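You operate a simulated robot arm through the tools that you are given. There is no shell and no other tool. Be economical: measure what you need, move in short steps, check, and stop when the job is done.

The job below is to be done with a simulated robot arm. You get a single attempt, and the scene is never put back.

Task
Release the window in the wooden stand; handlebar light and SLOW off, both locks on.
Fine: the handlebar's RELEASE first; the locks are the lift lock and the lock pin.

It is judged by the outcome, as a careful person would: the job done as asked, and still so three seconds after it is handed in. It fails if anything else is knocked over, pushed out of place, dropped, spilled or broken.

Robot
A 7-joint arm with a fingered hand on a trunk, on a base that drives. Base frame: it is fixed to the floor where the robot stands at the start and does not move with it; the origin is under the middle of the robot, x ahead of it, y to its left, z up. Readings come in mm, rad, newtons and seconds.
Its first joint turns from -2.897 to 2.897 rad. Places, roughly: console grip button [-3700, 1800, 1200]; console release button [-3700, 1800, 1100]; handlebar brake lever [700, -200, 1200]; handlebar light button [800, -200, 1400]; handlebar release button [800, -200, 900]; handlebar slow button [800, -200, 800]; lift lock lever [500, -500, 1200]; red cage [1000, -600, 1300]; red joint [1100, -600, 800]; red lock pin [600, -300, 700]. Payload 3.7 kg.
The tool frame sits at the grasp point between the pads (the TCP): z along the fingers, y along the line on which they close. The tips reach 25 mm beyond it. Largest opening 88 mm; the body of the gripper starts 29 mm behind the TCP. The gripper is a hand of 5 fingers: y runs from the thumb to the fingers, the wrist lies at [-13, -106, -174] in the tool frame, and closing takes about 1.5 s.
Orientation is that of the tool frame in the base frame, as a unit quaternion [w, x, y, z]. With the fingers straight down and the wrist toward the robot, the tool's x, y and z point along [0, 1, 0], [1, 0, 0] and [0, 0, -1] of the base frame.

Tools
- The arm moves only by the tool drive_tool. Its argument "rows" is a list of rows, each an object (a shift or turn left out is 0, a gripper value left out holds the last) with "xyz": the shift along the tool's x, y, z in mm, a list of three; "rot": the turn, a rotation vector about the tool's x, y, z in rad, a list of three. In form: [{"xyz": [x, y, z], "rot": [rx, ry, rz]}, ...]. A call has 1 to 8 rows; each row shifts and turns the commanded pose from where the row before left it, along the tool's axes as they then stand. "gripper" is the closure, from 0 (fully open) to 1 (shut), set as the call begins (left out, the last holds). A row lasts 0.2 s, in which the tool goes at most 50 mm and 0.15 rad; a call with a longer step from one row to the next is refused whole, and so is a gripper value outside its range. Where a pose cannot be reached the arm comes as near as it can. A force on the tool above 40 N (or 10 N above the force at the start of the call, whichever is more), or a blocked arm, ends the call early, and 0.2 s more pass. The fingers move at their own pace (about 108 mm/s each) and stop on an object; they squeeze with about 22 N. The grip force told is the motor's: it shows also when the fingers shut on nothing. Time passes only in rows, and 0.2 s behind the last, so rows that do not move let the fingers close. The reply holds the time, the measured pose of the TCP, the force on the tool along the base axes, the opening and the grip force, in the units named above and with some noise, with the torque about the TCP (base axes, N m) and any sound that the robot's microphone picked up.
- Cameras (640 x 400 px; columns grow to the right, rows downward): "scene" is now at [167.9, 159.5, 1310.3]; the picture's right is [-0.70, -0.72, 0.00], its down [-0.26, 0.25, -0.93] and it looks along [0.67, -0.65, -0.36] (base axes); focal length 293 px, centre (320, 200). "wrist" rides on the gripper at [59, -79, -105] in the tool frame; the picture's right is [-0.73, 0.32, -0.61], its down [-0.62, -0.68, 0.38] and it looks along [-0.29, 0.66, 0.70] (tool axes); focal length 234 px, centre (320, 200). There is no depth. A picture from a camera that has moved, and an enlarged one, comes with that camera's place and axes in the base frame and with its lens.
- grab_frame(camera): a new picture of that camera. The clock stands still meanwhile.
- drive_base(legs): drives the robot by 1 to 6 legs, each [ahead, left, turn to the left] in mm, mm and rad, along the robot's own axes; the way and the turn of a leg run together, so that a leg with both is an arc; at most 1500 mm and 3.142 rad a leg. The arm and the cameras ride along, it lands a little off, and it stops where it bumps. It gives what a move gives.
- curl_fingers(index, middle, ring, little, thumb_bend, thumb_turn): sets how far each is bent, from 0 (flat) to 100 (curled in); at 30 the hand is open as for a grip, at 70 the pads meet at the TCP. One left out holds its place. A second passes; each finger stops where it meets its share of the squeeze, and holds until it gets a number again. A gripper value or a shape takes the hand back. It gives what a move gives, with no picture; readings hold the bend of each and the force on index, middle, ring, little, thumb and palm. thumb_turn goes from beside the hand (0) to across from the fingers (100), as for a grip.
- hand_shape(shape): the hand has 5 fingers and takes this shape, open, in about a second: jaw (thumb against the fingers, like two jaws); tri (thumb and two fingers); tip (a fingertip pinch); poke (one finger out to press); point (the index stretched); flat (the hand flat); cup (the hand cupped); fist (a fist). The gripper value then closes the fingers along that shape, each until it touches; the sizes above hold for jaw. It gives what a move gives, with no picture.
- pan_tilt(pan, tilt): turns the head with the scene camera to pan (to the left, within 2.094 rad either way) and tilt (down, from -0.506 to 1.204), counted from straight ahead of the robot. It gives what a move gives.
- enlarge(camera, box): a new picture of the part [left, top, right, bottom] of that camera's present view, enlarged. The clock stands still meanwhile.
- sign_off(): hands the job in; it is judged then, once.

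Go step by step. Nothing tells you exact positions but the pictures and the camera data: compare them with the known pose of the tool, close in by small moves and look again before you grip or let go. The budget is 120 turns and 98 pictures, counting those below and the enlarged ones. Unless the task says otherwise, let go and move clear before handing in, and close with one line.

The tools are called as name(argument=value, ...) on one line, values as JSON. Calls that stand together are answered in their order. drive_tool: Moves the arm, as the interface text tells. Its arguments: {"type":"object","properties":{"rows":{"type":"array","items":{"type":"object","properties":{"xyz":{"type":"array","items":{"type":"number"}},"rot":{"type":"array","items":{"type":"number"}}}}},"gripper":{"type":"number"}},"required":["rows"]} The other tools are called the same way: hand_shape (shape) gives the hand a shape; curl_fingers (index, middle, ring, little, thumb_bend, thumb_turn) moves the fingers one by one; drive_base (legs) drives the base; pan_tilt (pan, tilt) turns the head that bears the scene camera; grab_frame (camera) takes a picture; enlarge (camera, box) takes an enlarged picture of a part of a camera's view; sign_off () hands the job in.

At the start:

```text
t: 0.0
eef_pos: [781.5, -18.9, 1000.1]
tcp_rot: [0.0, 0.708, 0.707, 0.0]
wrist_force: [0.1, 0.1, 0.9]
ft_torque: [-0.02, -0.02, -0.01]
grip_width: 87.6
grip_force: 0.1
shape: jaw
bend: [30.0, 30.0, 30.0, 30.0, 30.0, 98.0]
finger forces: [0.0, 0.0, 0.0, 0.0, 0.0, 0.0]
robot x, y, heading: [-4.3, -2.5, 0.001]
head pan, tilt: [-0.771, 0.365]
```

scene: 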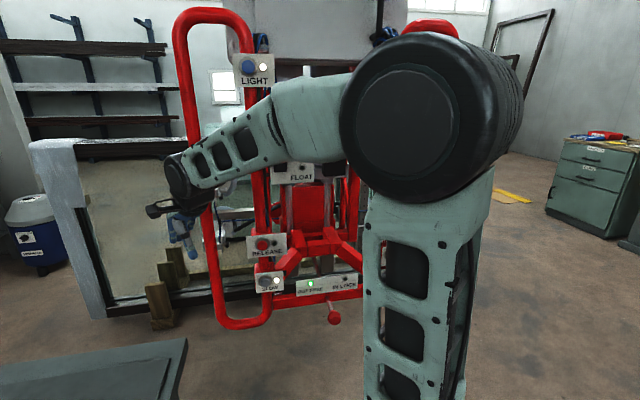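
wrist: 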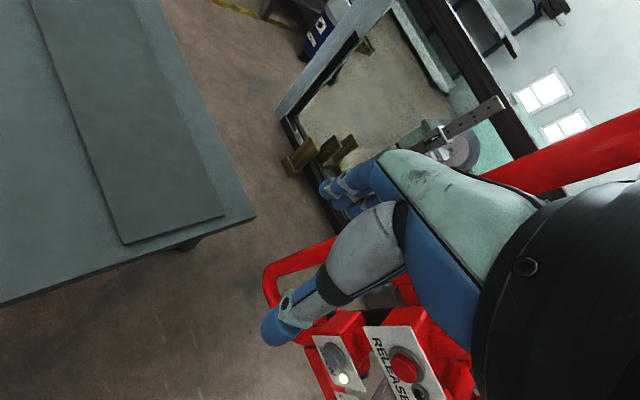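

I see a red vacuum-lifter handlebar with LIGHT, FLOAT, RELEASE and SLOW buttons, and a window in a wooden stand behind it. I'll enlarge views of the controls first.

enlarge(camera="scene", box=[220, 220, 380, 320])

enlarge(camera="scene", box=[160, 0, 400, 150])

enlarge(camera="wrist", box=[280, 280, 480, 400])

```text
4.00 times, centred on (300, 270) of scene
camera zoom: at [167.9, 159.5, 1310.3], right [-0.7, -0.72, 0.0], down [-0.26, 0.25, -0.93], along [0.67, -0.65, -0.36], focal length 1172 px, centre (400, -80)
```

zoom: 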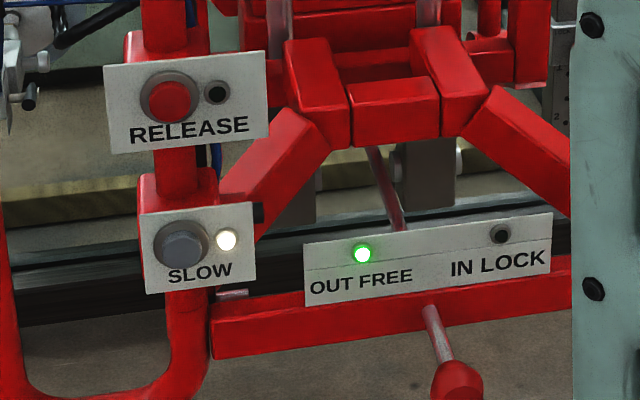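

```text
2.67 times, centred on (280, 75) of scene
camera zoom: at [167.9, 159.5, 1310.3], right [-0.7, -0.72, 0.0], down [-0.26, 0.25, -0.93], along [0.67, -0.65, -0.36], focal length 781 px, centre (427, 533)
```

zoom: 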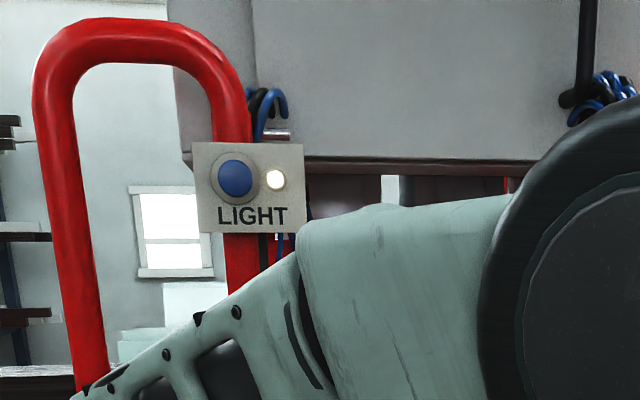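

```text
3.20 times, centred on (380, 340) of wrist
camera zoom: at [702.9, 38.7, 1104.1], right [0.32, -0.73, 0.61], down [-0.68, -0.62, -0.38], along [0.66, -0.29, -0.7], focal length 749 px, centre (128, -248)
```

zoom: 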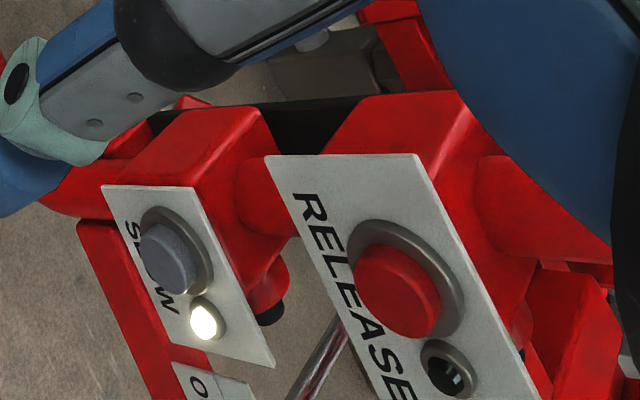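

The light and SLOW lamps are lit, and the pin shows OUT FREE. By triangulation RELEASE is near (771,-211,914), SLOW near (776,-213,794) and LIGHT near (775,-212,1350), with the panels facing about (-0.84,0.54,0). Next I'll look at the lift lock to the right.

pan_tilt(pan=-1.2, tilt=0.3)

grab_frame(camera="scene")

pan_tilt(pan=-0.5, tilt=0.3)

grab_frame(camera="scene")

```text
t: 0.9
eef_pos: [780.5, -18.6, 998.9]
tcp_rot: [0.0, 0.707, 0.707, 0.0]
wrist_force: [-0.8, 0.6, 0.3]
ft_torque: [-0.01, 0.03, -0.01]
grip_width: 87.9
grip_force: 0.1
shape: jaw
bend: [30.0, 30.0, 30.0, 30.0, 30.0, 98.0]
finger forces: [0.0, 0.1, 0.0, 0.0, 0.0, 0.0]
robot x, y, heading: [-0.9, 2.2, 0.001]
head pan, tilt: [-1.201, 0.3]
```

```text
92 pictures are left
camera scene: at [135.1, 137.4, 1316.4], right [-0.93, -0.36, 0.0], down [-0.11, 0.28, -0.96], along [0.35, -0.89, -0.3], focal length 293 px, centre (320, 200)
```

scene: 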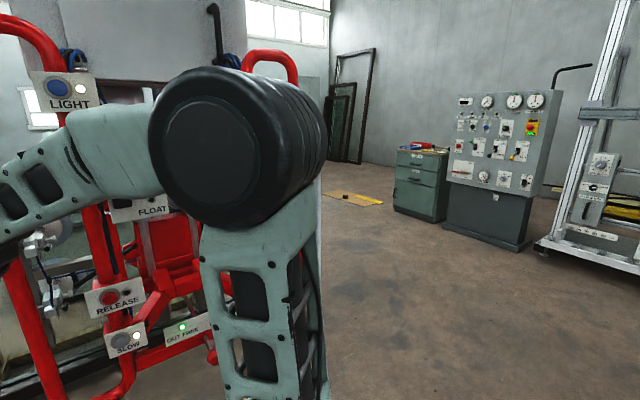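

```text
t: 2.0
eef_pos: [781.2, -19.3, 999.7]
tcp_rot: [0.0, 0.707, 0.707, 0.0]
wrist_force: [0.1, 0.0, -0.7]
ft_torque: [0.0, -0.01, 0.02]
grip_width: 87.9
grip_force: 0.0
shape: jaw
bend: [30.0, 30.0, 30.0, 30.0, 30.0, 98.0]
finger forces: [0.0, 0.1, 0.0, 0.1, 0.0, 0.1]
robot x, y, heading: [0.4, -0.5, 0.0]
head pan, tilt: [-0.499, 0.3]
```

```text
91 pictures are left
camera scene: at [183.2, 179.6, 1316.4], right [-0.48, -0.88, 0.0], down [-0.26, 0.14, -0.96], along [0.84, -0.46, -0.3], focal length 293 px, centre (320, 200)
```

scene: 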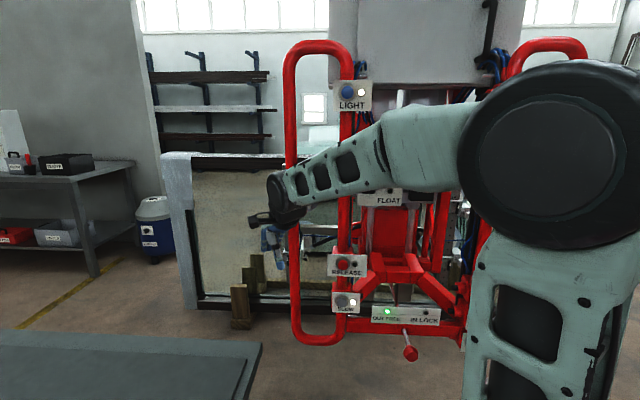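

The elbow hides the lift lock, and a table is close by on the left. I'll check the floor space around the robot before driving.

pan_tilt(pan=0.3, tilt=0.8)

grab_frame(camera="scene")

pan_tilt(pan=-2.09, tilt=0.6)

grab_frame(camera="scene")

pan_tilt(pan=2.09, tilt=0.6)

grab_frame(camera="scene")

```text
t: 3.1
eef_pos: [780.2, -19.5, 1000.2]
tcp_rot: [0.0, 0.707, 0.707, 0.0]
wrist_force: [0.3, 0.6, -0.2]
ft_torque: [0.02, -0.03, 0.01]
grip_width: 87.5
grip_force: 0.0
shape: jaw
bend: [30.0, 30.0, 30.0, 30.0, 30.0, 98.0]
finger forces: [0.0, 0.0, 0.0, 0.1, 0.1, 0.1]
robot x, y, heading: [0.4, -3.1, 0.003]
head pan, tilt: [0.3, 0.799]
```

```text
90 pictures are left
camera scene: at [178.4, 248.2, 1272.1], right [0.29, -0.96, 0.0], down [-0.68, -0.21, -0.7], along [0.67, 0.21, -0.72], focal length 293 px, centre (320, 200)
```

scene: 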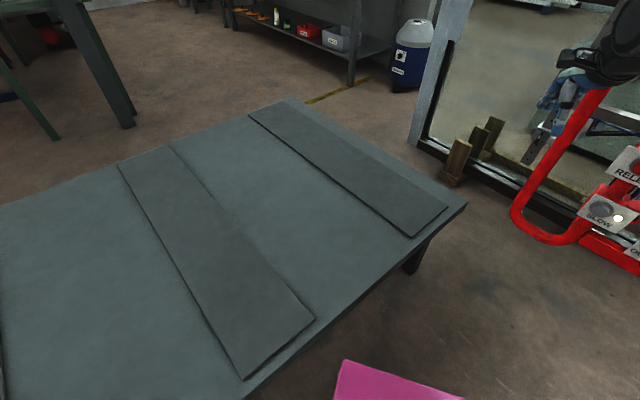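

```text
t: 5.3
eef_pos: [781.7, -20.6, 1000.0]
tcp_rot: [0.0, 0.707, 0.707, 0.0]
wrist_force: [0.1, -0.8, 0.5]
ft_torque: [-0.04, 0.0, -0.01]
grip_width: 87.6
grip_force: 0.0
shape: jaw
bend: [30.0, 30.0, 30.0, 30.0, 30.0, 98.0]
finger forces: [0.0, 0.0, 0.1, 0.0, 0.0, 0.0]
robot x, y, heading: [-1.4, 1.6, 0.002]
head pan, tilt: [-2.089, 0.6]
```

```text
89 pictures are left
camera scene: at [57.5, 147.6, 1288.9], right [-0.87, 0.49, 0.0], down [0.28, 0.49, -0.83], along [-0.41, -0.72, -0.56], focal length 293 px, centre (320, 200)
```

scene: 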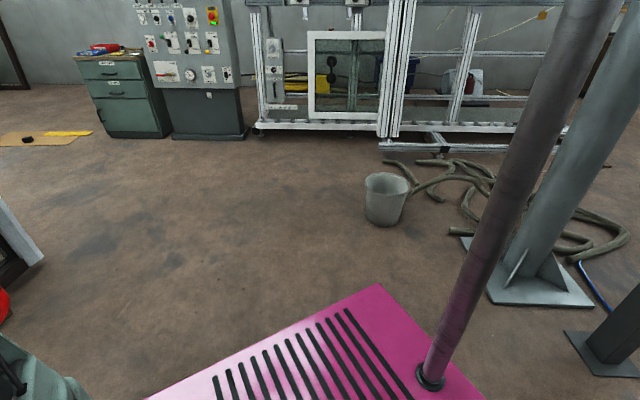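

```text
t: 8.7
eef_pos: [781.7, -17.8, 999.4]
tcp_rot: [0.0, 0.707, 0.707, 0.0]
wrist_force: [-0.6, 0.3, -0.4]
ft_torque: [0.01, 0.02, -0.01]
grip_width: 87.7
grip_force: 0.1
shape: jaw
bend: [30.0, 30.0, 30.0, 30.0, 30.0, 98.0]
finger forces: [0.0, 0.0, 0.1, 0.1, 0.0, 0.1]
robot x, y, heading: [1.2, -1.5, -0.005]
head pan, tilt: [2.089, 0.6]
```

```text
88 pictures are left
camera scene: at [57.5, 301.2, 1288.9], right [0.87, 0.5, 0.0], down [0.28, -0.49, -0.83], along [-0.41, 0.72, -0.56], focal length 293 px, centre (320, 200)
```

scene: 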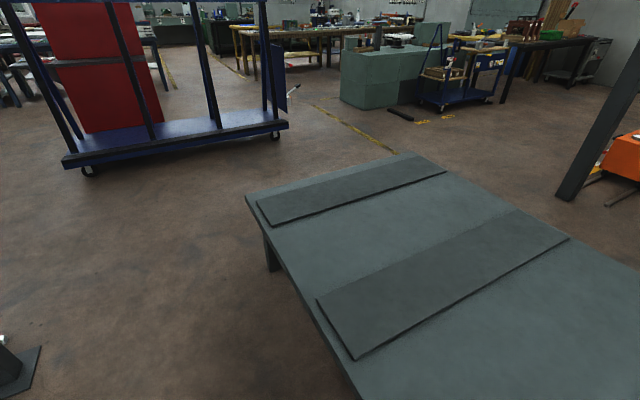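

The floor behind and to the right is free, and the lifter face runs diagonally, facing (-0.7,0.7). I'll set the poke shape, back the hand off and pitch it to horizontal.

hand_shape(shape="poke")

drive_tool(rows=[{"xyz": [0, -40, 0]}, {"xyz": [0, -40, 0]}, {"xyz": [0, -40, 0]}, {"xyz": [0, -40, 0]}, {"rot": [-0.14, 0, 0]}, {"rot": [-0.14, 0, 0]}, {"rot": [-0.14, 0, 0]}, {"rot": [-0.14, 0, 0]}])

drive_tool(rows=[{"rot": [-0.145, 0, 0]}, {"rot": [-0.145, 0, 0]}, {"rot": [-0.145, 0, 0]}, {"rot": [-0.145, 0, 0]}, {"rot": [-0.145, 0, 0]}, {"rot": [-0.145, 0, 0]}, {"rot": [-0.14, 0, 0]}])

pan_tilt(pan=-0.6, tilt=0.3)

grab_frame(camera="scene")

grab_frame(camera="wrist")

```text
t: 9.6
eef_pos: [782.0, -19.7, 1000.1]
tcp_rot: [0.0, 0.707, 0.707, 0.0]
wrist_force: [0.0, -0.1, 0.0]
ft_torque: [0.02, 0.03, -0.04]
grip_width: 0.0
grip_force: 0.0
shape: poke
bend: [70.0, 70.0, 99.0, 99.0, 100.0, 100.0]
finger forces: [0.0, 0.0, 0.0, 0.0, 0.1, 0.0]
robot x, y, heading: [1.4, 1.4, -0.002]
head pan, tilt: [2.089, 0.6]
```

```text
t: 11.4
eef_pos: [625.7, -19.2, 1008.3]
tcp_rot: [0.195, 0.679, 0.68, 0.196]
wrist_force: [0.1, -0.4, -0.2]
ft_torque: [0.0, -0.03, -0.02]
grip_width: 0.0
grip_force: 0.1
shape: poke
bend: [70.0, 70.0, 99.0, 99.0, 100.0, 100.0]
finger forces: [0.1, 0.0, 0.0, 0.0, 0.0, 0.0]
out of reach, approached as far as the arm can: row 8
robot x, y, heading: [-0.0, 2.0, 0.001]
head pan, tilt: [2.089, 0.6]
```

```text
t: 13.0
eef_pos: [710.8, 1.3, 1107.5]
tcp_rot: [0.5, 0.5, 0.5, 0.5]
wrist_force: [0.1, 0.1, -0.7]
ft_torque: [-0.02, 0.0, -0.02]
grip_width: 0.0
grip_force: 0.1
shape: poke
bend: [70.0, 70.0, 99.0, 99.0, 100.0, 100.0]
finger forces: [0.1, 0.0, 0.0, 0.1, 0.0, 0.0]
out of reach, approached as far as the arm can: row 1, 2, 3, 4, 5, 6, 7
robot x, y, heading: [-2.4, 0.5, -0.001]
head pan, tilt: [2.089, 0.6]
```

```text
t: 15.4
eef_pos: [709.5, 0.5, 1107.3]
tcp_rot: [0.5, 0.5, 0.5, 0.5]
wrist_force: [1.0, 0.2, 0.3]
ft_torque: [-0.01, -0.02, 0.0]
grip_width: 0.0
grip_force: 0.0
shape: poke
bend: [70.0, 70.0, 99.0, 99.0, 100.0, 100.0]
finger forces: [0.1, 0.0, 0.0, 0.0, 0.0, 0.1]
robot x, y, heading: [4.7, -0.2, -0.0]
head pan, tilt: [-0.6, 0.3]
```

```text
87 pictures are left
camera scene: at [178.3, 171.7, 1316.4], right [-0.56, -0.83, 0.0], down [-0.24, 0.17, -0.96], along [0.79, -0.54, -0.3], focal length 293 px, centre (320, 200)
```

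scene: 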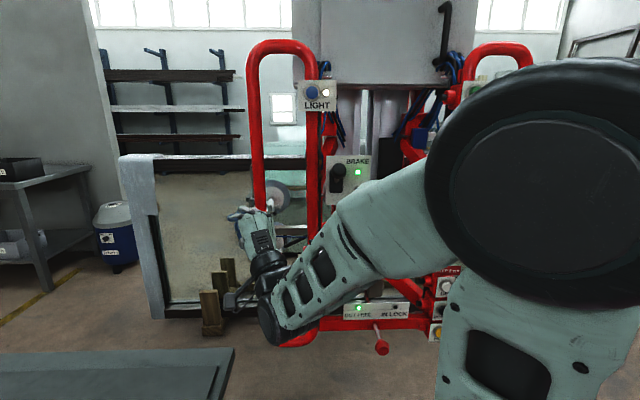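

```text
86 pictures are left
camera wrist: at [606.3, 59.5, 1028.3], right [-0.61, -0.73, 0.32], down [0.38, -0.62, -0.68], along [0.7, -0.29, 0.66], focal length 234 px, centre (320, 200)
```

wrist: 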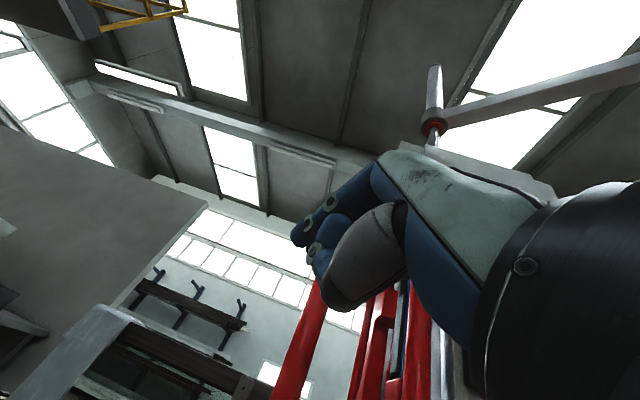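

Poke bends the index oddly, so I'll try the point shape, yaw toward the panel and look at the hand.

hand_shape(shape="point")

drive_tool(rows=[{"rot": [0, -0.13, 0]}, {"rot": [0, -0.13, 0]}, {"rot": [0, -0.13, 0]}, {"rot": [0, -0.13, 0]}, {"rot": [0, -0.13, 0]}, {"rot": [0, -0.13, 0]}])

grab_frame(camera="scene")

grab_frame(camera="wrist")

```text
t: 16.3
eef_pos: [710.2, 1.3, 1108.2]
tcp_rot: [0.499, 0.5, 0.501, 0.5]
wrist_force: [-0.1, -0.1, 0.6]
ft_torque: [0.01, -0.01, -0.04]
grip_width: 0.2
grip_force: 0.1
shape: point
bend: [20.0, 100.0, 100.0, 100.0, 98.0, 88.0]
finger forces: [0.0, 0.0, 0.0, 0.1, 0.0, 0.0]
robot x, y, heading: [-5.6, 0.6, -0.005]
head pan, tilt: [-0.6, 0.3]
```

```text
t: 17.7
eef_pos: [711.4, 1.6, 1108.1]
tcp_rot: [0.653, 0.653, 0.272, 0.271]
wrist_force: [-0.5, 0.4, -0.3]
ft_torque: [0.02, 0.0, 0.0]
grip_width: 0.0
grip_force: 0.1
shape: point
bend: [20.0, 100.0, 100.0, 100.0, 98.0, 88.0]
finger forces: [0.0, 0.0, 0.0, 0.1, 0.0, 0.1]
robot x, y, heading: [1.6, 0.1, -0.004]
head pan, tilt: [-0.6, 0.3]
```

```text
85 pictures are left
camera scene: at [178.2, 171.6, 1316.4], right [-0.57, -0.82, 0.0], down [-0.24, 0.17, -0.96], along [0.79, -0.54, -0.3], focal length 293 px, centre (320, 200)
```

scene: 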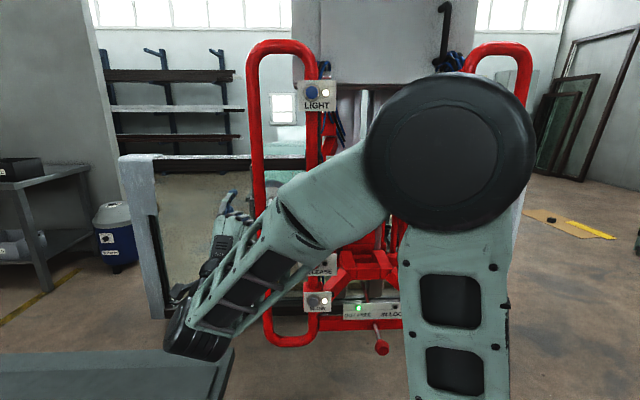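

```text
84 pictures are left
camera wrist: at [678.0, 116.4, 1028.0], right [-0.94, -0.09, 0.32], down [-0.17, -0.71, -0.68], along [0.29, -0.7, 0.66], focal length 234 px, centre (320, 200)
```

wrist: 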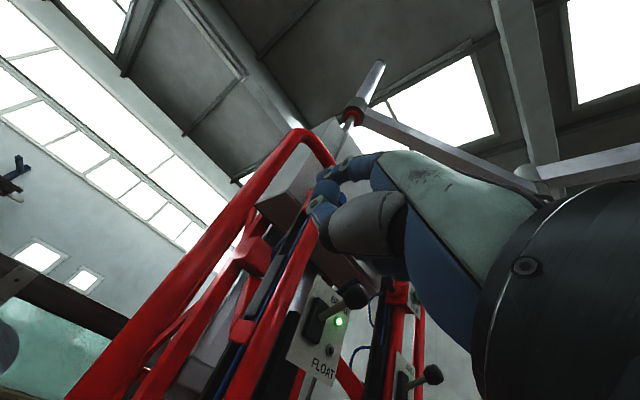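

I'll zoom in to identify the fingertip in this shape.

enlarge(camera="wrist", box=[260, 120, 460, 245])

enlarge(camera="scene", box=[160, 160, 352, 280])

```text
3.20 times, centred on (360, 182) of wrist
camera zoom: at [678.0, 116.4, 1028.0], right [-0.94, -0.09, 0.32], down [-0.17, -0.71, -0.68], along [0.29, -0.7, 0.66], focal length 749 px, centre (192, 256)
```

zoom: 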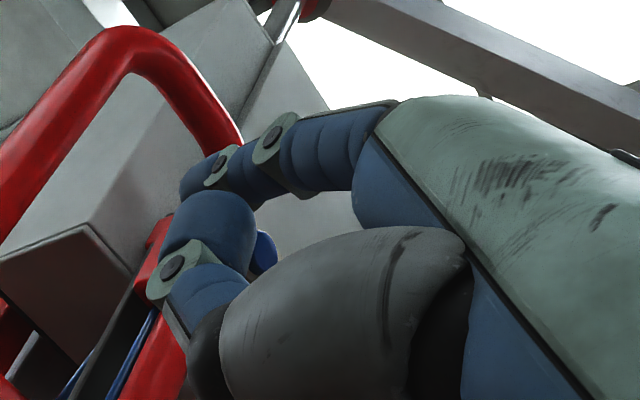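

```text
3.33 times, centred on (256, 220) of scene
camera zoom: at [178.2, 171.6, 1316.4], right [-0.57, -0.82, 0.0], down [-0.24, 0.17, -0.96], along [0.79, -0.54, -0.3], focal length 977 px, centre (533, 133)
```

zoom: 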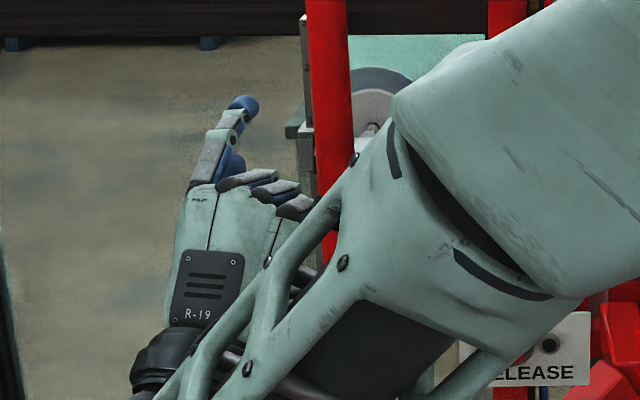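

The index tip sits at about tool [15,55,22] from the TCP. I'll back the base up a bit to get comfortable reach, then re-view.

drive_base(legs=[[-160, -60, 0]])

drive_tool(rows=[{"xyz": [0, -45, 0]}, {"xyz": [0, -45, 0]}, {"xyz": [0, -45, 0]}, {"xyz": [0, -45, 0]}, {"xyz": [0, -45, 0]}])

grab_frame(camera="scene")

```text
t: 19.1
eef_pos: [550.9, -60.2, 1106.9]
tcp_rot: [0.653, 0.653, 0.272, 0.272]
wrist_force: [-0.2, 0.2, 0.1]
ft_torque: [-0.01, -0.02, 0.01]
grip_width: 0.0
grip_force: 0.0
shape: point
bend: [20.0, 100.0, 100.0, 100.0, 98.0, 88.0]
finger forces: [0.0, 0.0, 0.0, 0.0, 0.0, 0.0]
robot x, y, heading: [-159.3, -58.0, -0.001]
head pan, tilt: [-0.6, 0.3]
```

```text
t: 20.3
eef_pos: [551.0, -59.0, 881.7]
tcp_rot: [0.652, 0.653, 0.272, 0.273]
wrist_force: [-0.7, -0.2, 0.2]
ft_torque: [-0.02, -0.01, 0.02]
grip_width: 0.0
grip_force: 0.1
shape: point
bend: [20.0, 100.0, 100.0, 100.0, 98.0, 88.0]
finger forces: [0.0, 0.0, 0.0, 0.1, 0.0, 0.0]
robot x, y, heading: [-159.6, -59.8, -0.0]
head pan, tilt: [-0.6, 0.3]
```

```text
81 pictures are left
camera scene: at [18.4, 111.4, 1316.4], right [-0.57, -0.82, 0.0], down [-0.24, 0.17, -0.96], along [0.79, -0.54, -0.3], focal length 293 px, centre (320, 200)
```

scene: 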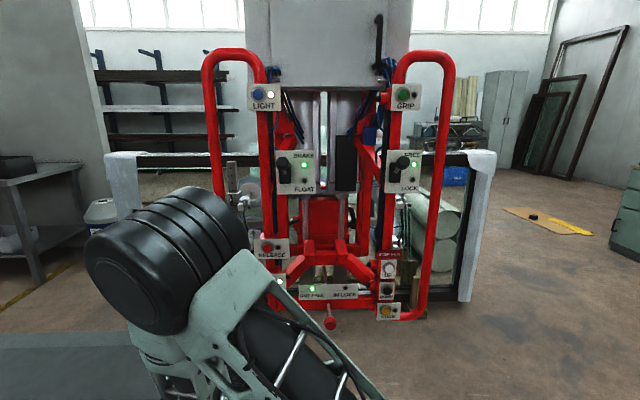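

The arm reconfigured and now gives a clear view of the lifter. I'll zoom into the control areas.

enlarge(camera="scene", box=[230, 130, 438, 260])

enlarge(camera="scene", box=[240, 225, 416, 335])

enlarge(camera="scene", box=[230, 65, 438, 195])

enlarge(camera="scene", box=[360, 130, 456, 190])

```text
3.08 times, centred on (334, 195) of scene
camera zoom: at [18.4, 111.4, 1316.4], right [-0.57, -0.82, 0.0], down [-0.24, 0.17, -0.96], along [0.79, -0.54, -0.3], focal length 902 px, centre (277, 215)
```

zoom: 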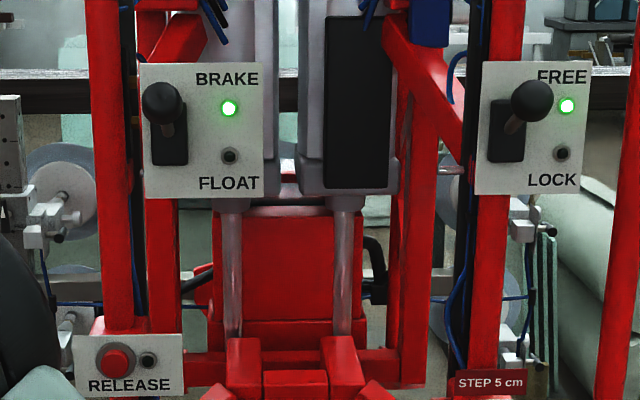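

```text
3.64 times, centred on (328, 280) of scene
camera zoom: at [18.4, 111.4, 1316.4], right [-0.57, -0.82, 0.0], down [-0.24, 0.17, -0.96], along [0.79, -0.54, -0.3], focal length 1066 px, centre (291, -91)
```

zoom: 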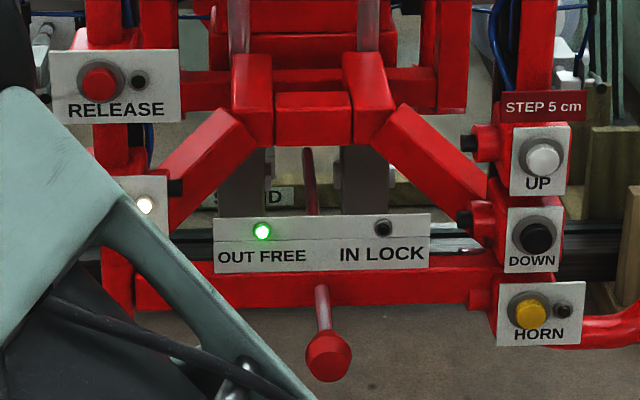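

```text
3.08 times, centred on (334, 130) of scene
camera zoom: at [18.4, 111.4, 1316.4], right [-0.57, -0.82, 0.0], down [-0.24, 0.17, -0.96], along [0.79, -0.54, -0.3], focal length 902 px, centre (277, 415)
```

zoom: 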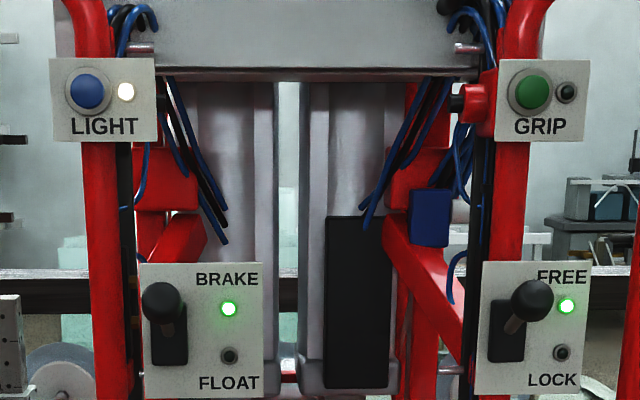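

```text
6.67 times, centred on (408, 160) of scene
camera zoom: at [18.4, 111.4, 1316.4], right [-0.57, -0.82, 0.0], down [-0.24, 0.17, -0.96], along [0.79, -0.54, -0.3], focal length 1953 px, centre (-267, 467)
```

zoom: 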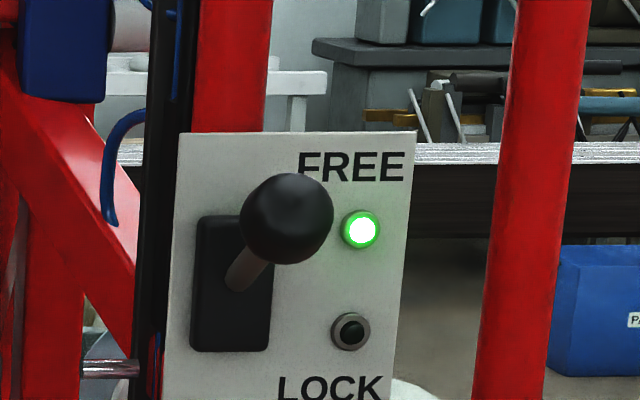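

All controls are located: the lift-lock lever pushes down from FREE to LOCK, and the pin knob near (609,-328,700) pushes in. The panel normal is about (-0.825,0.565,0), so I'll align the yaw and approach RELEASE, stopping short of it.

drive_tool(rows=[{"rot": [0, 0.09, 0]}, {"rot": [0, 0.09, 0]}, {"xyz": [-4, -6, 40]}, {"xyz": [-4, -6, 40]}, {"xyz": [-4, -6, 40]}])

grab_frame(camera="scene")

grab_frame(camera="wrist")

```text
t: 21.5
eef_pos: [643.1, -137.1, 864.2]
tcp_rot: [0.625, 0.626, 0.33, 0.329]
wrist_force: [-0.4, -0.2, 0.2]
ft_torque: [0.0, 0.04, -0.01]
grip_width: 0.0
grip_force: 0.1
shape: point
bend: [20.0, 100.0, 100.0, 100.0, 98.0, 88.0]
finger forces: [0.0, 0.0, 0.1, 0.0, 0.1, 0.0]
robot x, y, heading: [-161.2, -58.9, -0.001]
head pan, tilt: [-0.6, 0.3]
```

```text
76 pictures are left
camera scene: at [18.4, 111.7, 1316.4], right [-0.57, -0.82, 0.0], down [-0.24, 0.17, -0.96], along [0.79, -0.54, -0.3], focal length 293 px, centre (320, 200)
```

scene: 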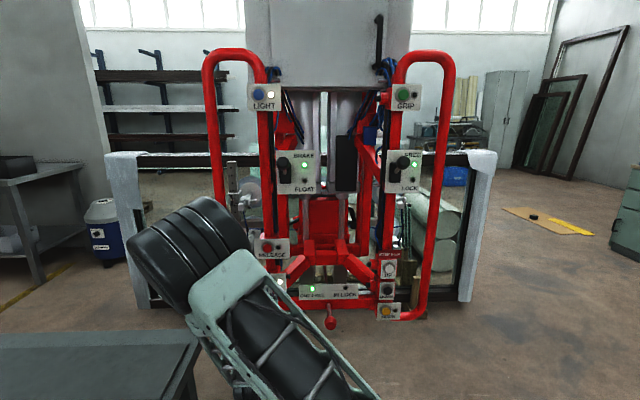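

```text
75 pictures are left
camera wrist: at [590.3, -30.1, 784.8], right [-0.91, -0.26, 0.32], down [-0.04, -0.73, -0.68], along [0.41, -0.63, 0.66], focal length 234 px, centre (320, 200)
```

wrist: 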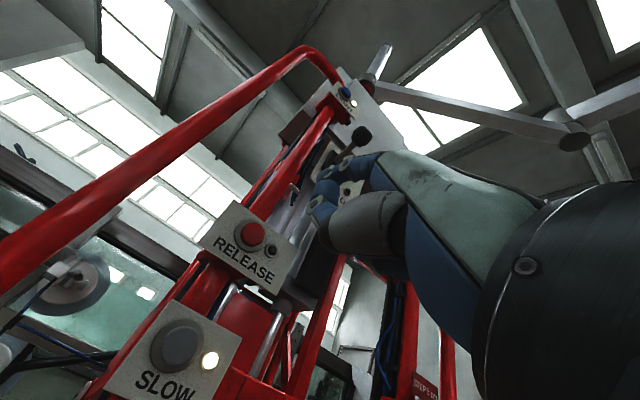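

Both cameras agree on the RELEASE position. I'll move to 50 mm standoff and check the tip alignment.

drive_tool(rows=[{"xyz": [-2, -2.5, 38]}, {"xyz": [-2, -2.5, 38]}])

enlarge(camera="wrist", box=[160, 80, 480, 280])

enlarge(camera="scene", box=[210, 205, 370, 305])

```text
t: 22.1
eef_pos: [702.8, -183.0, 859.4]
tcp_rot: [0.625, 0.626, 0.33, 0.329]
wrist_force: [0.6, -0.2, -0.6]
ft_torque: [0.03, 0.0, 0.0]
grip_width: 0.3
grip_force: 0.1
shape: point
bend: [20.0, 100.0, 100.0, 100.0, 98.0, 88.0]
finger forces: [0.0, 0.0, 0.0, 0.1, 0.0, 0.1]
robot x, y, heading: [-160.8, -58.9, 0.0]
head pan, tilt: [-0.6, 0.3]
```

```text
2.00 times, centred on (320, 180) of wrist
camera zoom: at [650.8, -76.0, 779.7], right [-0.91, -0.26, 0.32], down [-0.04, -0.73, -0.68], along [0.41, -0.63, 0.66], focal length 468 px, centre (320, 240)
```

zoom: 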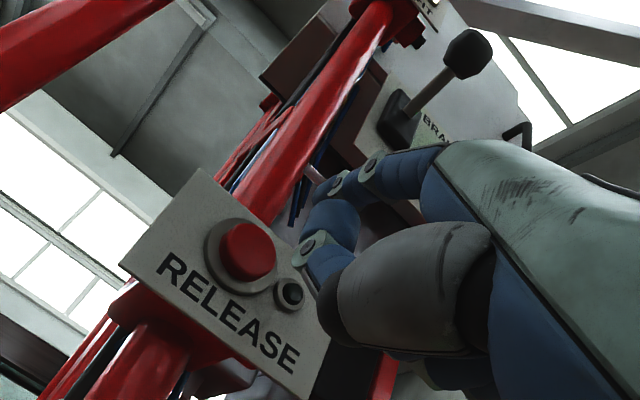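

```text
4.00 times, centred on (290, 255) of scene
camera zoom: at [18.4, 111.7, 1316.4], right [-0.57, -0.82, 0.0], down [-0.24, 0.17, -0.96], along [0.79, -0.54, -0.3], focal length 1172 px, centre (440, -20)
```

zoom: 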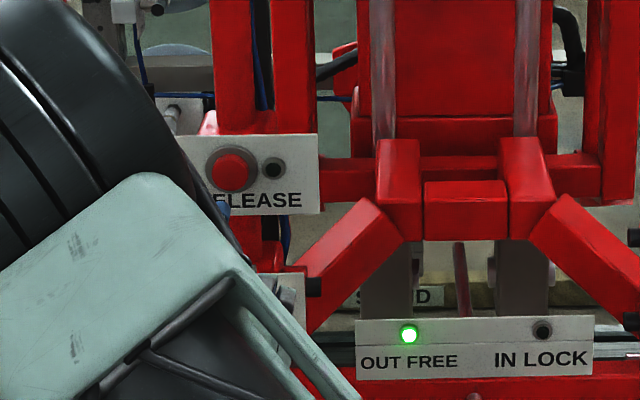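

The tip is off by only a few mm. I'll correct and advance to near contact.

drive_tool(rows=[{"xyz": [5, -4, 18]}, {"xyz": [0, 0, 17]}])

enlarge(camera="wrist", box=[200, 100, 440, 250])

enlarge(camera="scene", box=[230, 225, 310, 275])

```text
t: 22.7
eef_pos: [735.2, -200.1, 856.9]
tcp_rot: [0.625, 0.626, 0.331, 0.329]
wrist_force: [0.1, -0.3, -0.3]
ft_torque: [-0.02, -0.02, 0.03]
grip_width: 0.1
grip_force: 0.0
shape: point
bend: [20.0, 100.0, 100.0, 100.0, 98.0, 88.0]
finger forces: [0.0, 0.1, 0.0, 0.0, 0.0, 0.1]
robot x, y, heading: [-159.2, -63.6, -0.005]
head pan, tilt: [-0.6, 0.3]
```

```text
2.67 times, centred on (320, 175) of wrist
camera zoom: at [682.4, -92.3, 775.8], right [-0.91, -0.25, 0.32], down [-0.04, -0.73, -0.68], along [0.41, -0.63, 0.66], focal length 624 px, centre (320, 267)
```

zoom: 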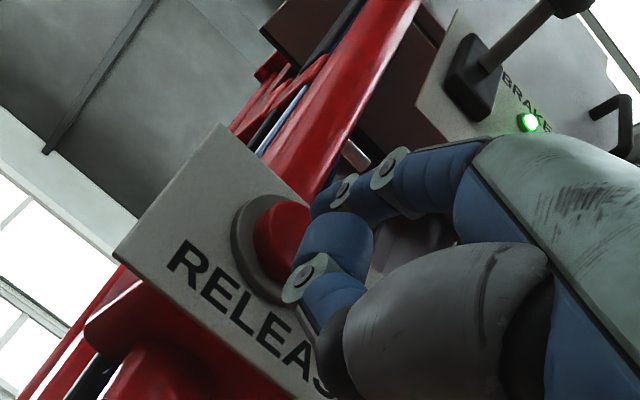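

```text
8.00 times, centred on (270, 250) of scene
camera zoom: at [18.6, 111.6, 1316.4], right [-0.57, -0.82, 0.0], down [-0.24, 0.17, -0.96], along [0.79, -0.54, -0.3], focal length 2344 px, centre (720, -200)
```

zoom: 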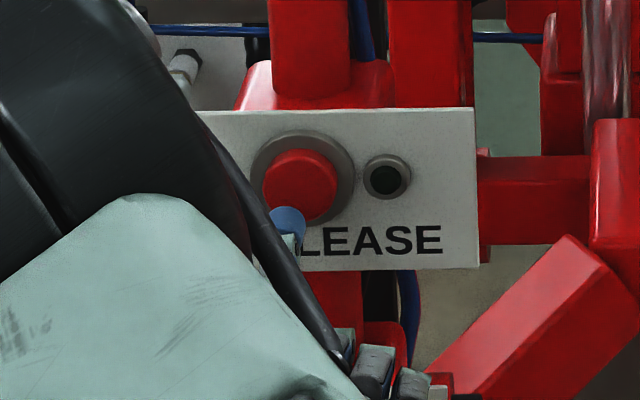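

The tip is aligned just below the button's centre and will rise in view as it advances. Pressing gently now.

drive_tool(rows=[{"xyz": [0, 2, 8]}, {"xyz": [0, 0, 6]}, {"xyz": [0, 0, 5]}, {"xyz": [0, 0, 4]}])

enlarge(camera="scene", box=[230, 225, 310, 275])

```text
t: 23.7
eef_pos: [753.9, -212.2, 857.0]
tcp_rot: [0.625, 0.626, 0.33, 0.329]
wrist_force: [-8.4, 3.2, -1.8]
ft_torque: [-0.2, -0.42, 0.1]
grip_width: 0.0
grip_force: 0.1
shape: point
bend: [19.0, 100.0, 100.0, 100.0, 98.0, 88.0]
finger forces: [9.1, 0.1, 0.0, 0.1, 0.0, 0.1]
robot x, y, heading: [-158.4, -61.8, -0.005]
head pan, tilt: [-0.6, 0.3]
heard: click
```

```text
8.00 times, centred on (270, 250) of scene
camera zoom: at [18.3, 111.8, 1316.4], right [-0.57, -0.82, 0.0], down [-0.24, 0.17, -0.96], along [0.79, -0.54, -0.3], focal length 2344 px, centre (720, -200)
```

zoom: 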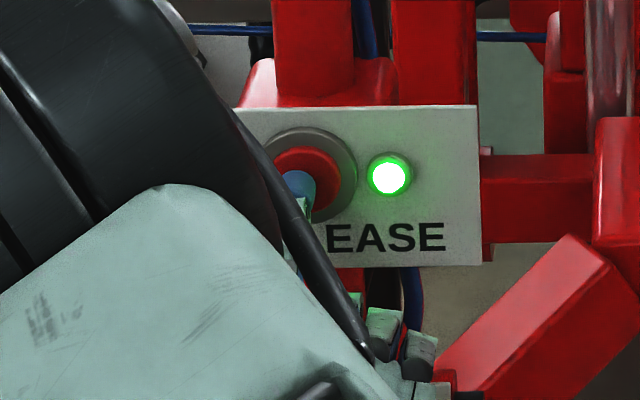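

It clicked and the RELEASE lamp turned green. I'll back off and see whether it stays lit.

drive_tool(rows=[{}, {}, {"xyz": [0, 0, -15]}, {"xyz": [0, 0, -30]}, {"xyz": [0, 0, -30]}])

grab_frame(camera="scene")

enlarge(camera="scene", box=[230, 225, 310, 275])

```text
t: 24.9
eef_pos: [691.6, -172.0, 858.9]
tcp_rot: [0.626, 0.626, 0.329, 0.329]
wrist_force: [0.0, 0.6, -0.6]
ft_torque: [-0.05, 0.01, -0.01]
grip_width: 0.0
grip_force: 0.0
shape: point
bend: [20.0, 100.0, 100.0, 100.0, 98.0, 88.0]
finger forces: [0.0, 0.0, 0.0, 0.0, 0.0, 0.1]
robot x, y, heading: [-155.9, -56.5, -0.001]
head pan, tilt: [-0.6, 0.3]
```

```text
69 pictures are left
camera scene: at [18.8, 111.4, 1316.4], right [-0.57, -0.82, 0.0], down [-0.24, 0.17, -0.96], along [0.79, -0.54, -0.3], focal length 293 px, centre (320, 200)
```

scene: 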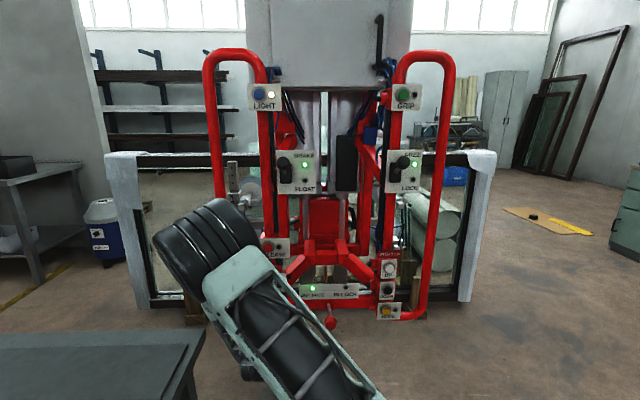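

```text
8.00 times, centred on (270, 250) of scene
camera zoom: at [18.8, 111.4, 1316.4], right [-0.57, -0.82, 0.0], down [-0.24, 0.17, -0.96], along [0.79, -0.54, -0.3], focal length 2344 px, centre (720, -200)
```

zoom: 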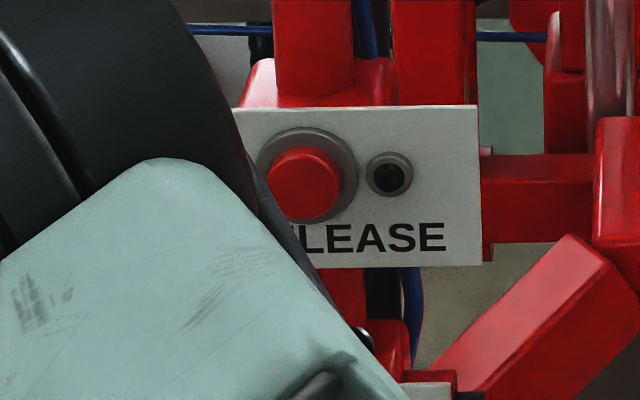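

The RELEASE lamp lit only while the button was held. I'll check the cups and gauges for signs that the window actually released.

enlarge(camera="scene", box=[200, 140, 328, 220])

enlarge(camera="scene", box=[300, 120, 460, 220])

grab_frame(camera="wrist")

```text
5.00 times, centred on (264, 180) of scene
camera zoom: at [18.8, 111.4, 1316.4], right [-0.57, -0.82, 0.0], down [-0.24, 0.17, -0.96], along [0.79, -0.54, -0.3], focal length 1465 px, centre (600, 300)
```

zoom: 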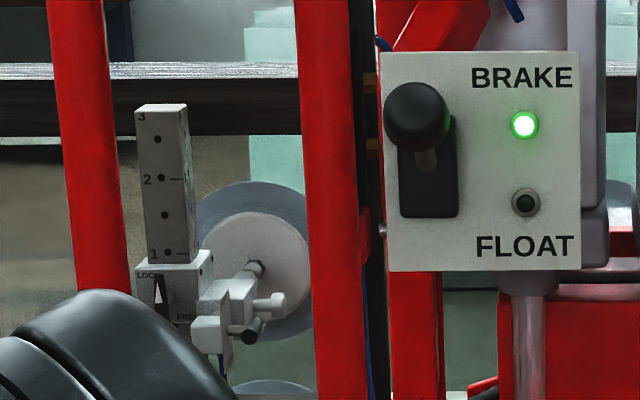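

```text
4.00 times, centred on (380, 170) of scene
camera zoom: at [18.8, 111.4, 1316.4], right [-0.57, -0.82, 0.0], down [-0.24, 0.17, -0.96], along [0.79, -0.54, -0.3], focal length 1172 px, centre (80, 320)
```

zoom: 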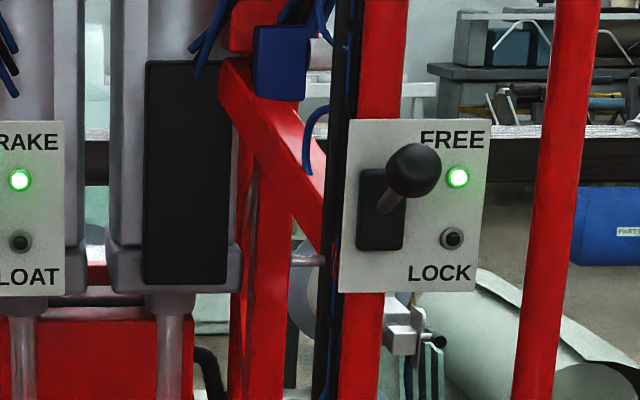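

```text
65 pictures are left
camera wrist: at [639.5, -64.2, 778.5], right [-0.91, -0.25, 0.32], down [-0.04, -0.73, -0.68], along [0.41, -0.63, 0.66], focal length 234 px, centre (320, 200)
```

wrist: 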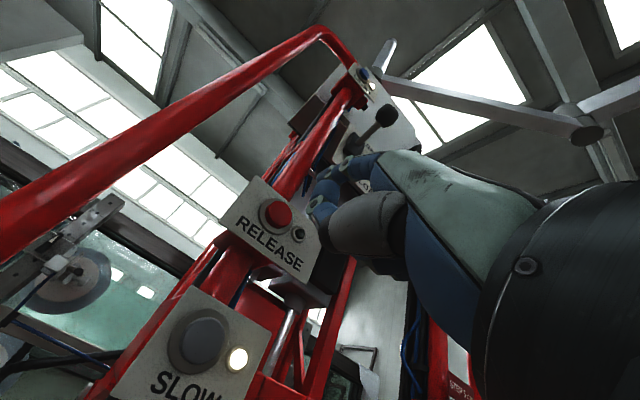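

There's no clear sign of a vacuum release after a roughly one-second press. I'll press again and hold a few seconds, listening for any change.

drive_tool(rows=[{"xyz": [0, 0, 30]}, {"xyz": [0, 0, 25]}, {"xyz": [0, 0, 10]}, {"xyz": [0, 0, 5]}, {"xyz": [0, 0, 5]}, {}, {}, {}])

drive_tool(rows=[{}, {}, {}, {}, {}, {}, {}, {}])

enlarge(camera="scene", box=[230, 225, 310, 275])

```text
t: 26.7
eef_pos: [753.1, -212.4, 856.5]
tcp_rot: [0.626, 0.625, 0.33, 0.33]
wrist_force: [-5.8, 2.4, -2.7]
ft_torque: [-0.18, -0.27, 0.1]
grip_width: 0.0
grip_force: 0.0
shape: point
bend: [19.0, 100.0, 100.0, 100.0, 98.0, 88.0]
finger forces: [6.4, 0.0, 0.1, 0.0, 0.1, 0.0]
robot x, y, heading: [-157.0, -60.3, -0.003]
head pan, tilt: [-0.6, 0.3]
heard: click
```

```text
t: 28.5
eef_pos: [753.1, -212.3, 857.7]
tcp_rot: [0.626, 0.626, 0.329, 0.329]
wrist_force: [-5.1, 3.3, -2.0]
ft_torque: [-0.15, -0.26, 0.08]
grip_width: 0.0
grip_force: 0.1
shape: point
bend: [19.0, 100.0, 100.0, 100.0, 98.0, 88.0]
finger forces: [6.6, 0.0, 0.0, 0.1, 0.0, 0.0]
robot x, y, heading: [-158.1, -58.6, -0.003]
head pan, tilt: [-0.6, 0.3]
```

```text
8.00 times, centred on (270, 250) of scene
camera zoom: at [18.5, 111.6, 1316.4], right [-0.57, -0.82, 0.0], down [-0.24, 0.17, -0.96], along [0.79, -0.54, -0.3], focal length 2344 px, centre (720, -200)
```

zoom: 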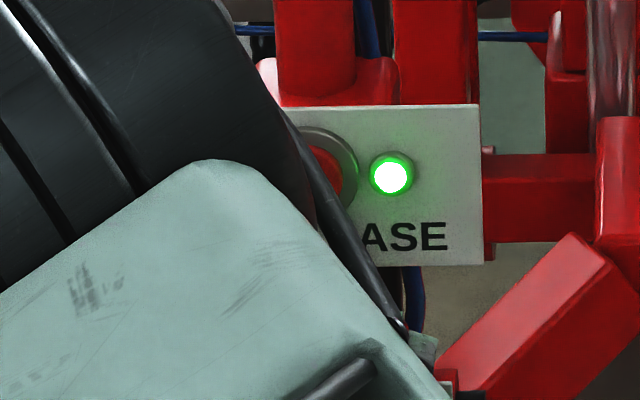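

Lamp is steady with the button held. I'll hold a moment more, withdraw, and go down to the SLOW button.

drive_tool(rows=[{}, {}, {}, {}, {}, {"xyz": [0, 0, -15]}, {"xyz": [0, 0, -30]}, {"xyz": [0, 0, -25]}])

drive_tool(rows=[{"xyz": [0, -30, 0]}, {"xyz": [0, -30, 0]}, {"xyz": [0, -30, 0]}, {"xyz": [0, -29, 0]}])

grab_frame(camera="scene")

grab_frame(camera="wrist")

```text
t: 30.3
eef_pos: [696.3, -173.2, 858.7]
tcp_rot: [0.626, 0.626, 0.328, 0.329]
wrist_force: [-0.2, -0.3, -0.4]
ft_torque: [0.04, 0.01, 0.02]
grip_width: 0.0
grip_force: 0.2
shape: point
bend: [20.0, 100.0, 100.0, 100.0, 98.0, 88.0]
finger forces: [0.0, 0.0, 0.1, 0.1, 0.0, 0.0]
robot x, y, heading: [-163.6, -60.9, -0.002]
head pan, tilt: [-0.6, 0.3]
```

```text
t: 31.3
eef_pos: [695.6, -173.0, 739.3]
tcp_rot: [0.626, 0.625, 0.33, 0.33]
wrist_force: [1.0, 0.5, 0.2]
ft_torque: [0.01, -0.01, 0.01]
grip_width: 0.0
grip_force: 0.0
shape: point
bend: [20.0, 100.0, 100.0, 100.0, 98.0, 88.0]
finger forces: [0.0, 0.0, 0.0, 0.0, 0.1, 0.0]
robot x, y, heading: [-163.1, -56.4, 0.003]
head pan, tilt: [-0.6, 0.3]
```

```text
63 pictures are left
camera scene: at [18.6, 111.5, 1316.4], right [-0.57, -0.82, 0.0], down [-0.24, 0.17, -0.96], along [0.79, -0.54, -0.3], focal length 293 px, centre (320, 200)
```

scene: 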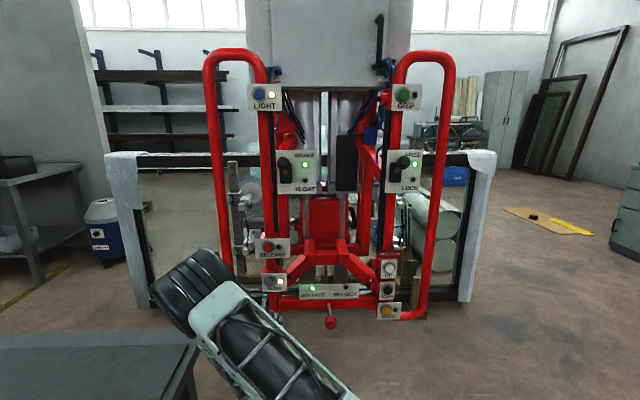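

```text
62 pictures are left
camera wrist: at [643.2, -65.2, 658.9], right [-0.91, -0.25, 0.32], down [-0.04, -0.73, -0.68], along [0.41, -0.63, 0.66], focal length 234 px, centre (320, 200)
```

wrist: 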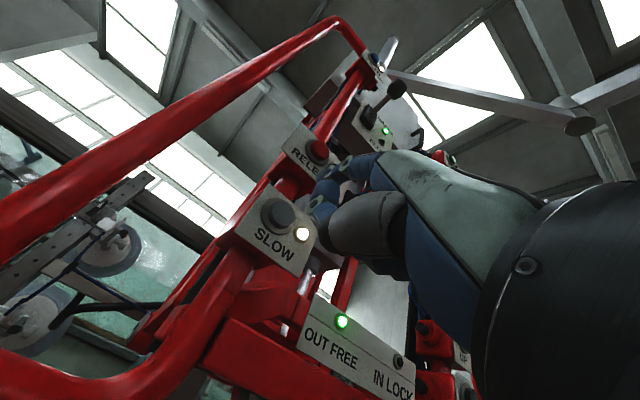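

The alignment to SLOW matches what I had for RELEASE. Pressing SLOW once.

drive_tool(rows=[{"xyz": [0, 0, 30]}, {"xyz": [0, 0, 25]}, {"xyz": [0, 0, 8]}, {"xyz": [0, 0, 6]}, {"xyz": [0, 0, 4]}])

enlarge(camera="scene", box=[230, 225, 342, 295])

```text
t: 32.5
eef_pos: [757.0, -213.1, 738.8]
tcp_rot: [0.625, 0.625, 0.33, 0.33]
wrist_force: [-11.9, 6.4, -4.8]
ft_torque: [-0.37, -0.64, 0.18]
grip_width: 0.0
grip_force: 0.0
shape: point
bend: [18.0, 100.0, 100.0, 100.0, 98.0, 88.0]
finger forces: [14.0, 0.0, 0.1, 0.0, 0.0, 0.0]
robot x, y, heading: [-160.1, -61.9, 0.001]
head pan, tilt: [-0.6, 0.3]
heard: click
```

```text
5.71 times, centred on (286, 260) of scene
camera zoom: at [18.3, 111.8, 1316.4], right [-0.57, -0.82, 0.0], down [-0.24, 0.17, -0.96], along [0.79, -0.54, -0.3], focal length 1674 px, centre (514, -143)
```

zoom: 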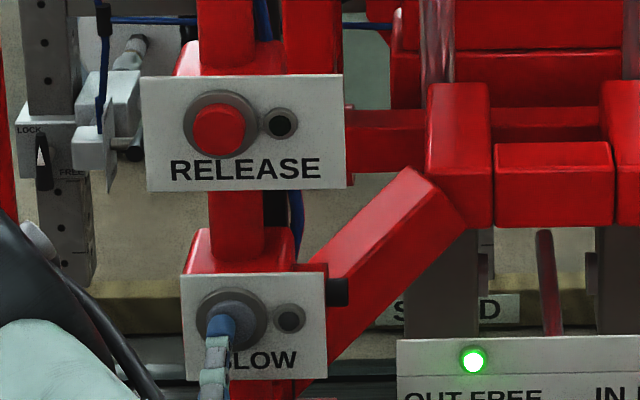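

SLOW is off. I'll retreat, drive the base back a little for room, and move toward the lock pin.

drive_tool(rows=[{"xyz": [0, 0, -15]}, {"xyz": [0, 0, -40]}, {"xyz": [0, 0, -40]}])

drive_base(legs=[[-130, -80, 0]])

grab_frame(camera="scene")

grab_frame(camera="wrist")

```text
t: 33.3
eef_pos: [677.6, -161.5, 737.2]
tcp_rot: [0.625, 0.626, 0.33, 0.329]
wrist_force: [-0.3, -0.7, 0.0]
ft_torque: [0.0, -0.03, 0.04]
grip_width: 0.1
grip_force: 0.0
shape: point
bend: [20.0, 100.0, 100.0, 100.0, 98.0, 88.0]
finger forces: [0.0, 0.0, 0.0, 0.0, 0.0, 0.0]
robot x, y, heading: [-158.6, -61.0, -0.001]
head pan, tilt: [-0.6, 0.3]
```

```text
t: 34.7
eef_pos: [547.1, -239.4, 737.0]
tcp_rot: [0.626, 0.626, 0.329, 0.329]
wrist_force: [-0.5, -0.2, 0.4]
ft_torque: [0.0, 0.0, 0.02]
grip_width: 0.0
grip_force: 0.0
shape: point
bend: [20.0, 100.0, 100.0, 100.0, 98.0, 88.0]
finger forces: [0.0, 0.0, 0.1, 0.0, 0.1, 0.0]
robot x, y, heading: [-288.5, -137.6, -0.002]
head pan, tilt: [-0.6, 0.3]
```

```text
60 pictures are left
camera scene: at [-111.5, 32.2, 1316.4], right [-0.57, -0.82, 0.0], down [-0.24, 0.17, -0.96], along [0.79, -0.54, -0.3], focal length 293 px, centre (320, 200)
```

scene: 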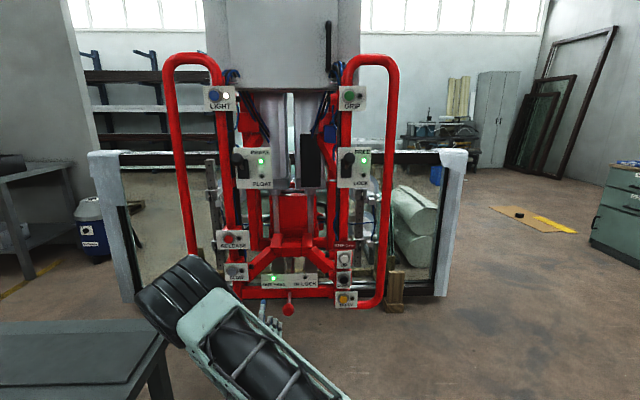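

```text
59 pictures are left
camera wrist: at [494.5, -132.0, 657.8], right [-0.91, -0.26, 0.32], down [-0.04, -0.73, -0.68], along [0.41, -0.63, 0.66], focal length 234 px, centre (320, 200)
```

wrist: 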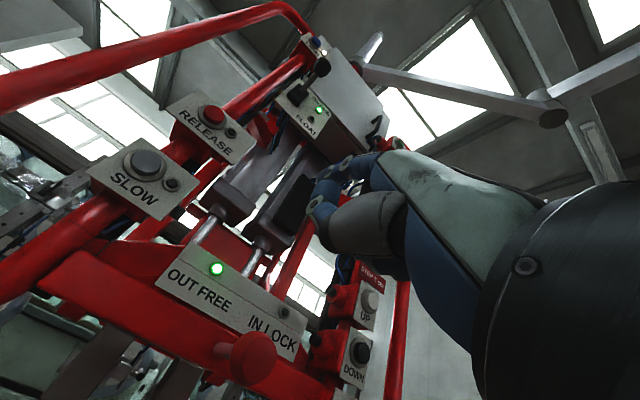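

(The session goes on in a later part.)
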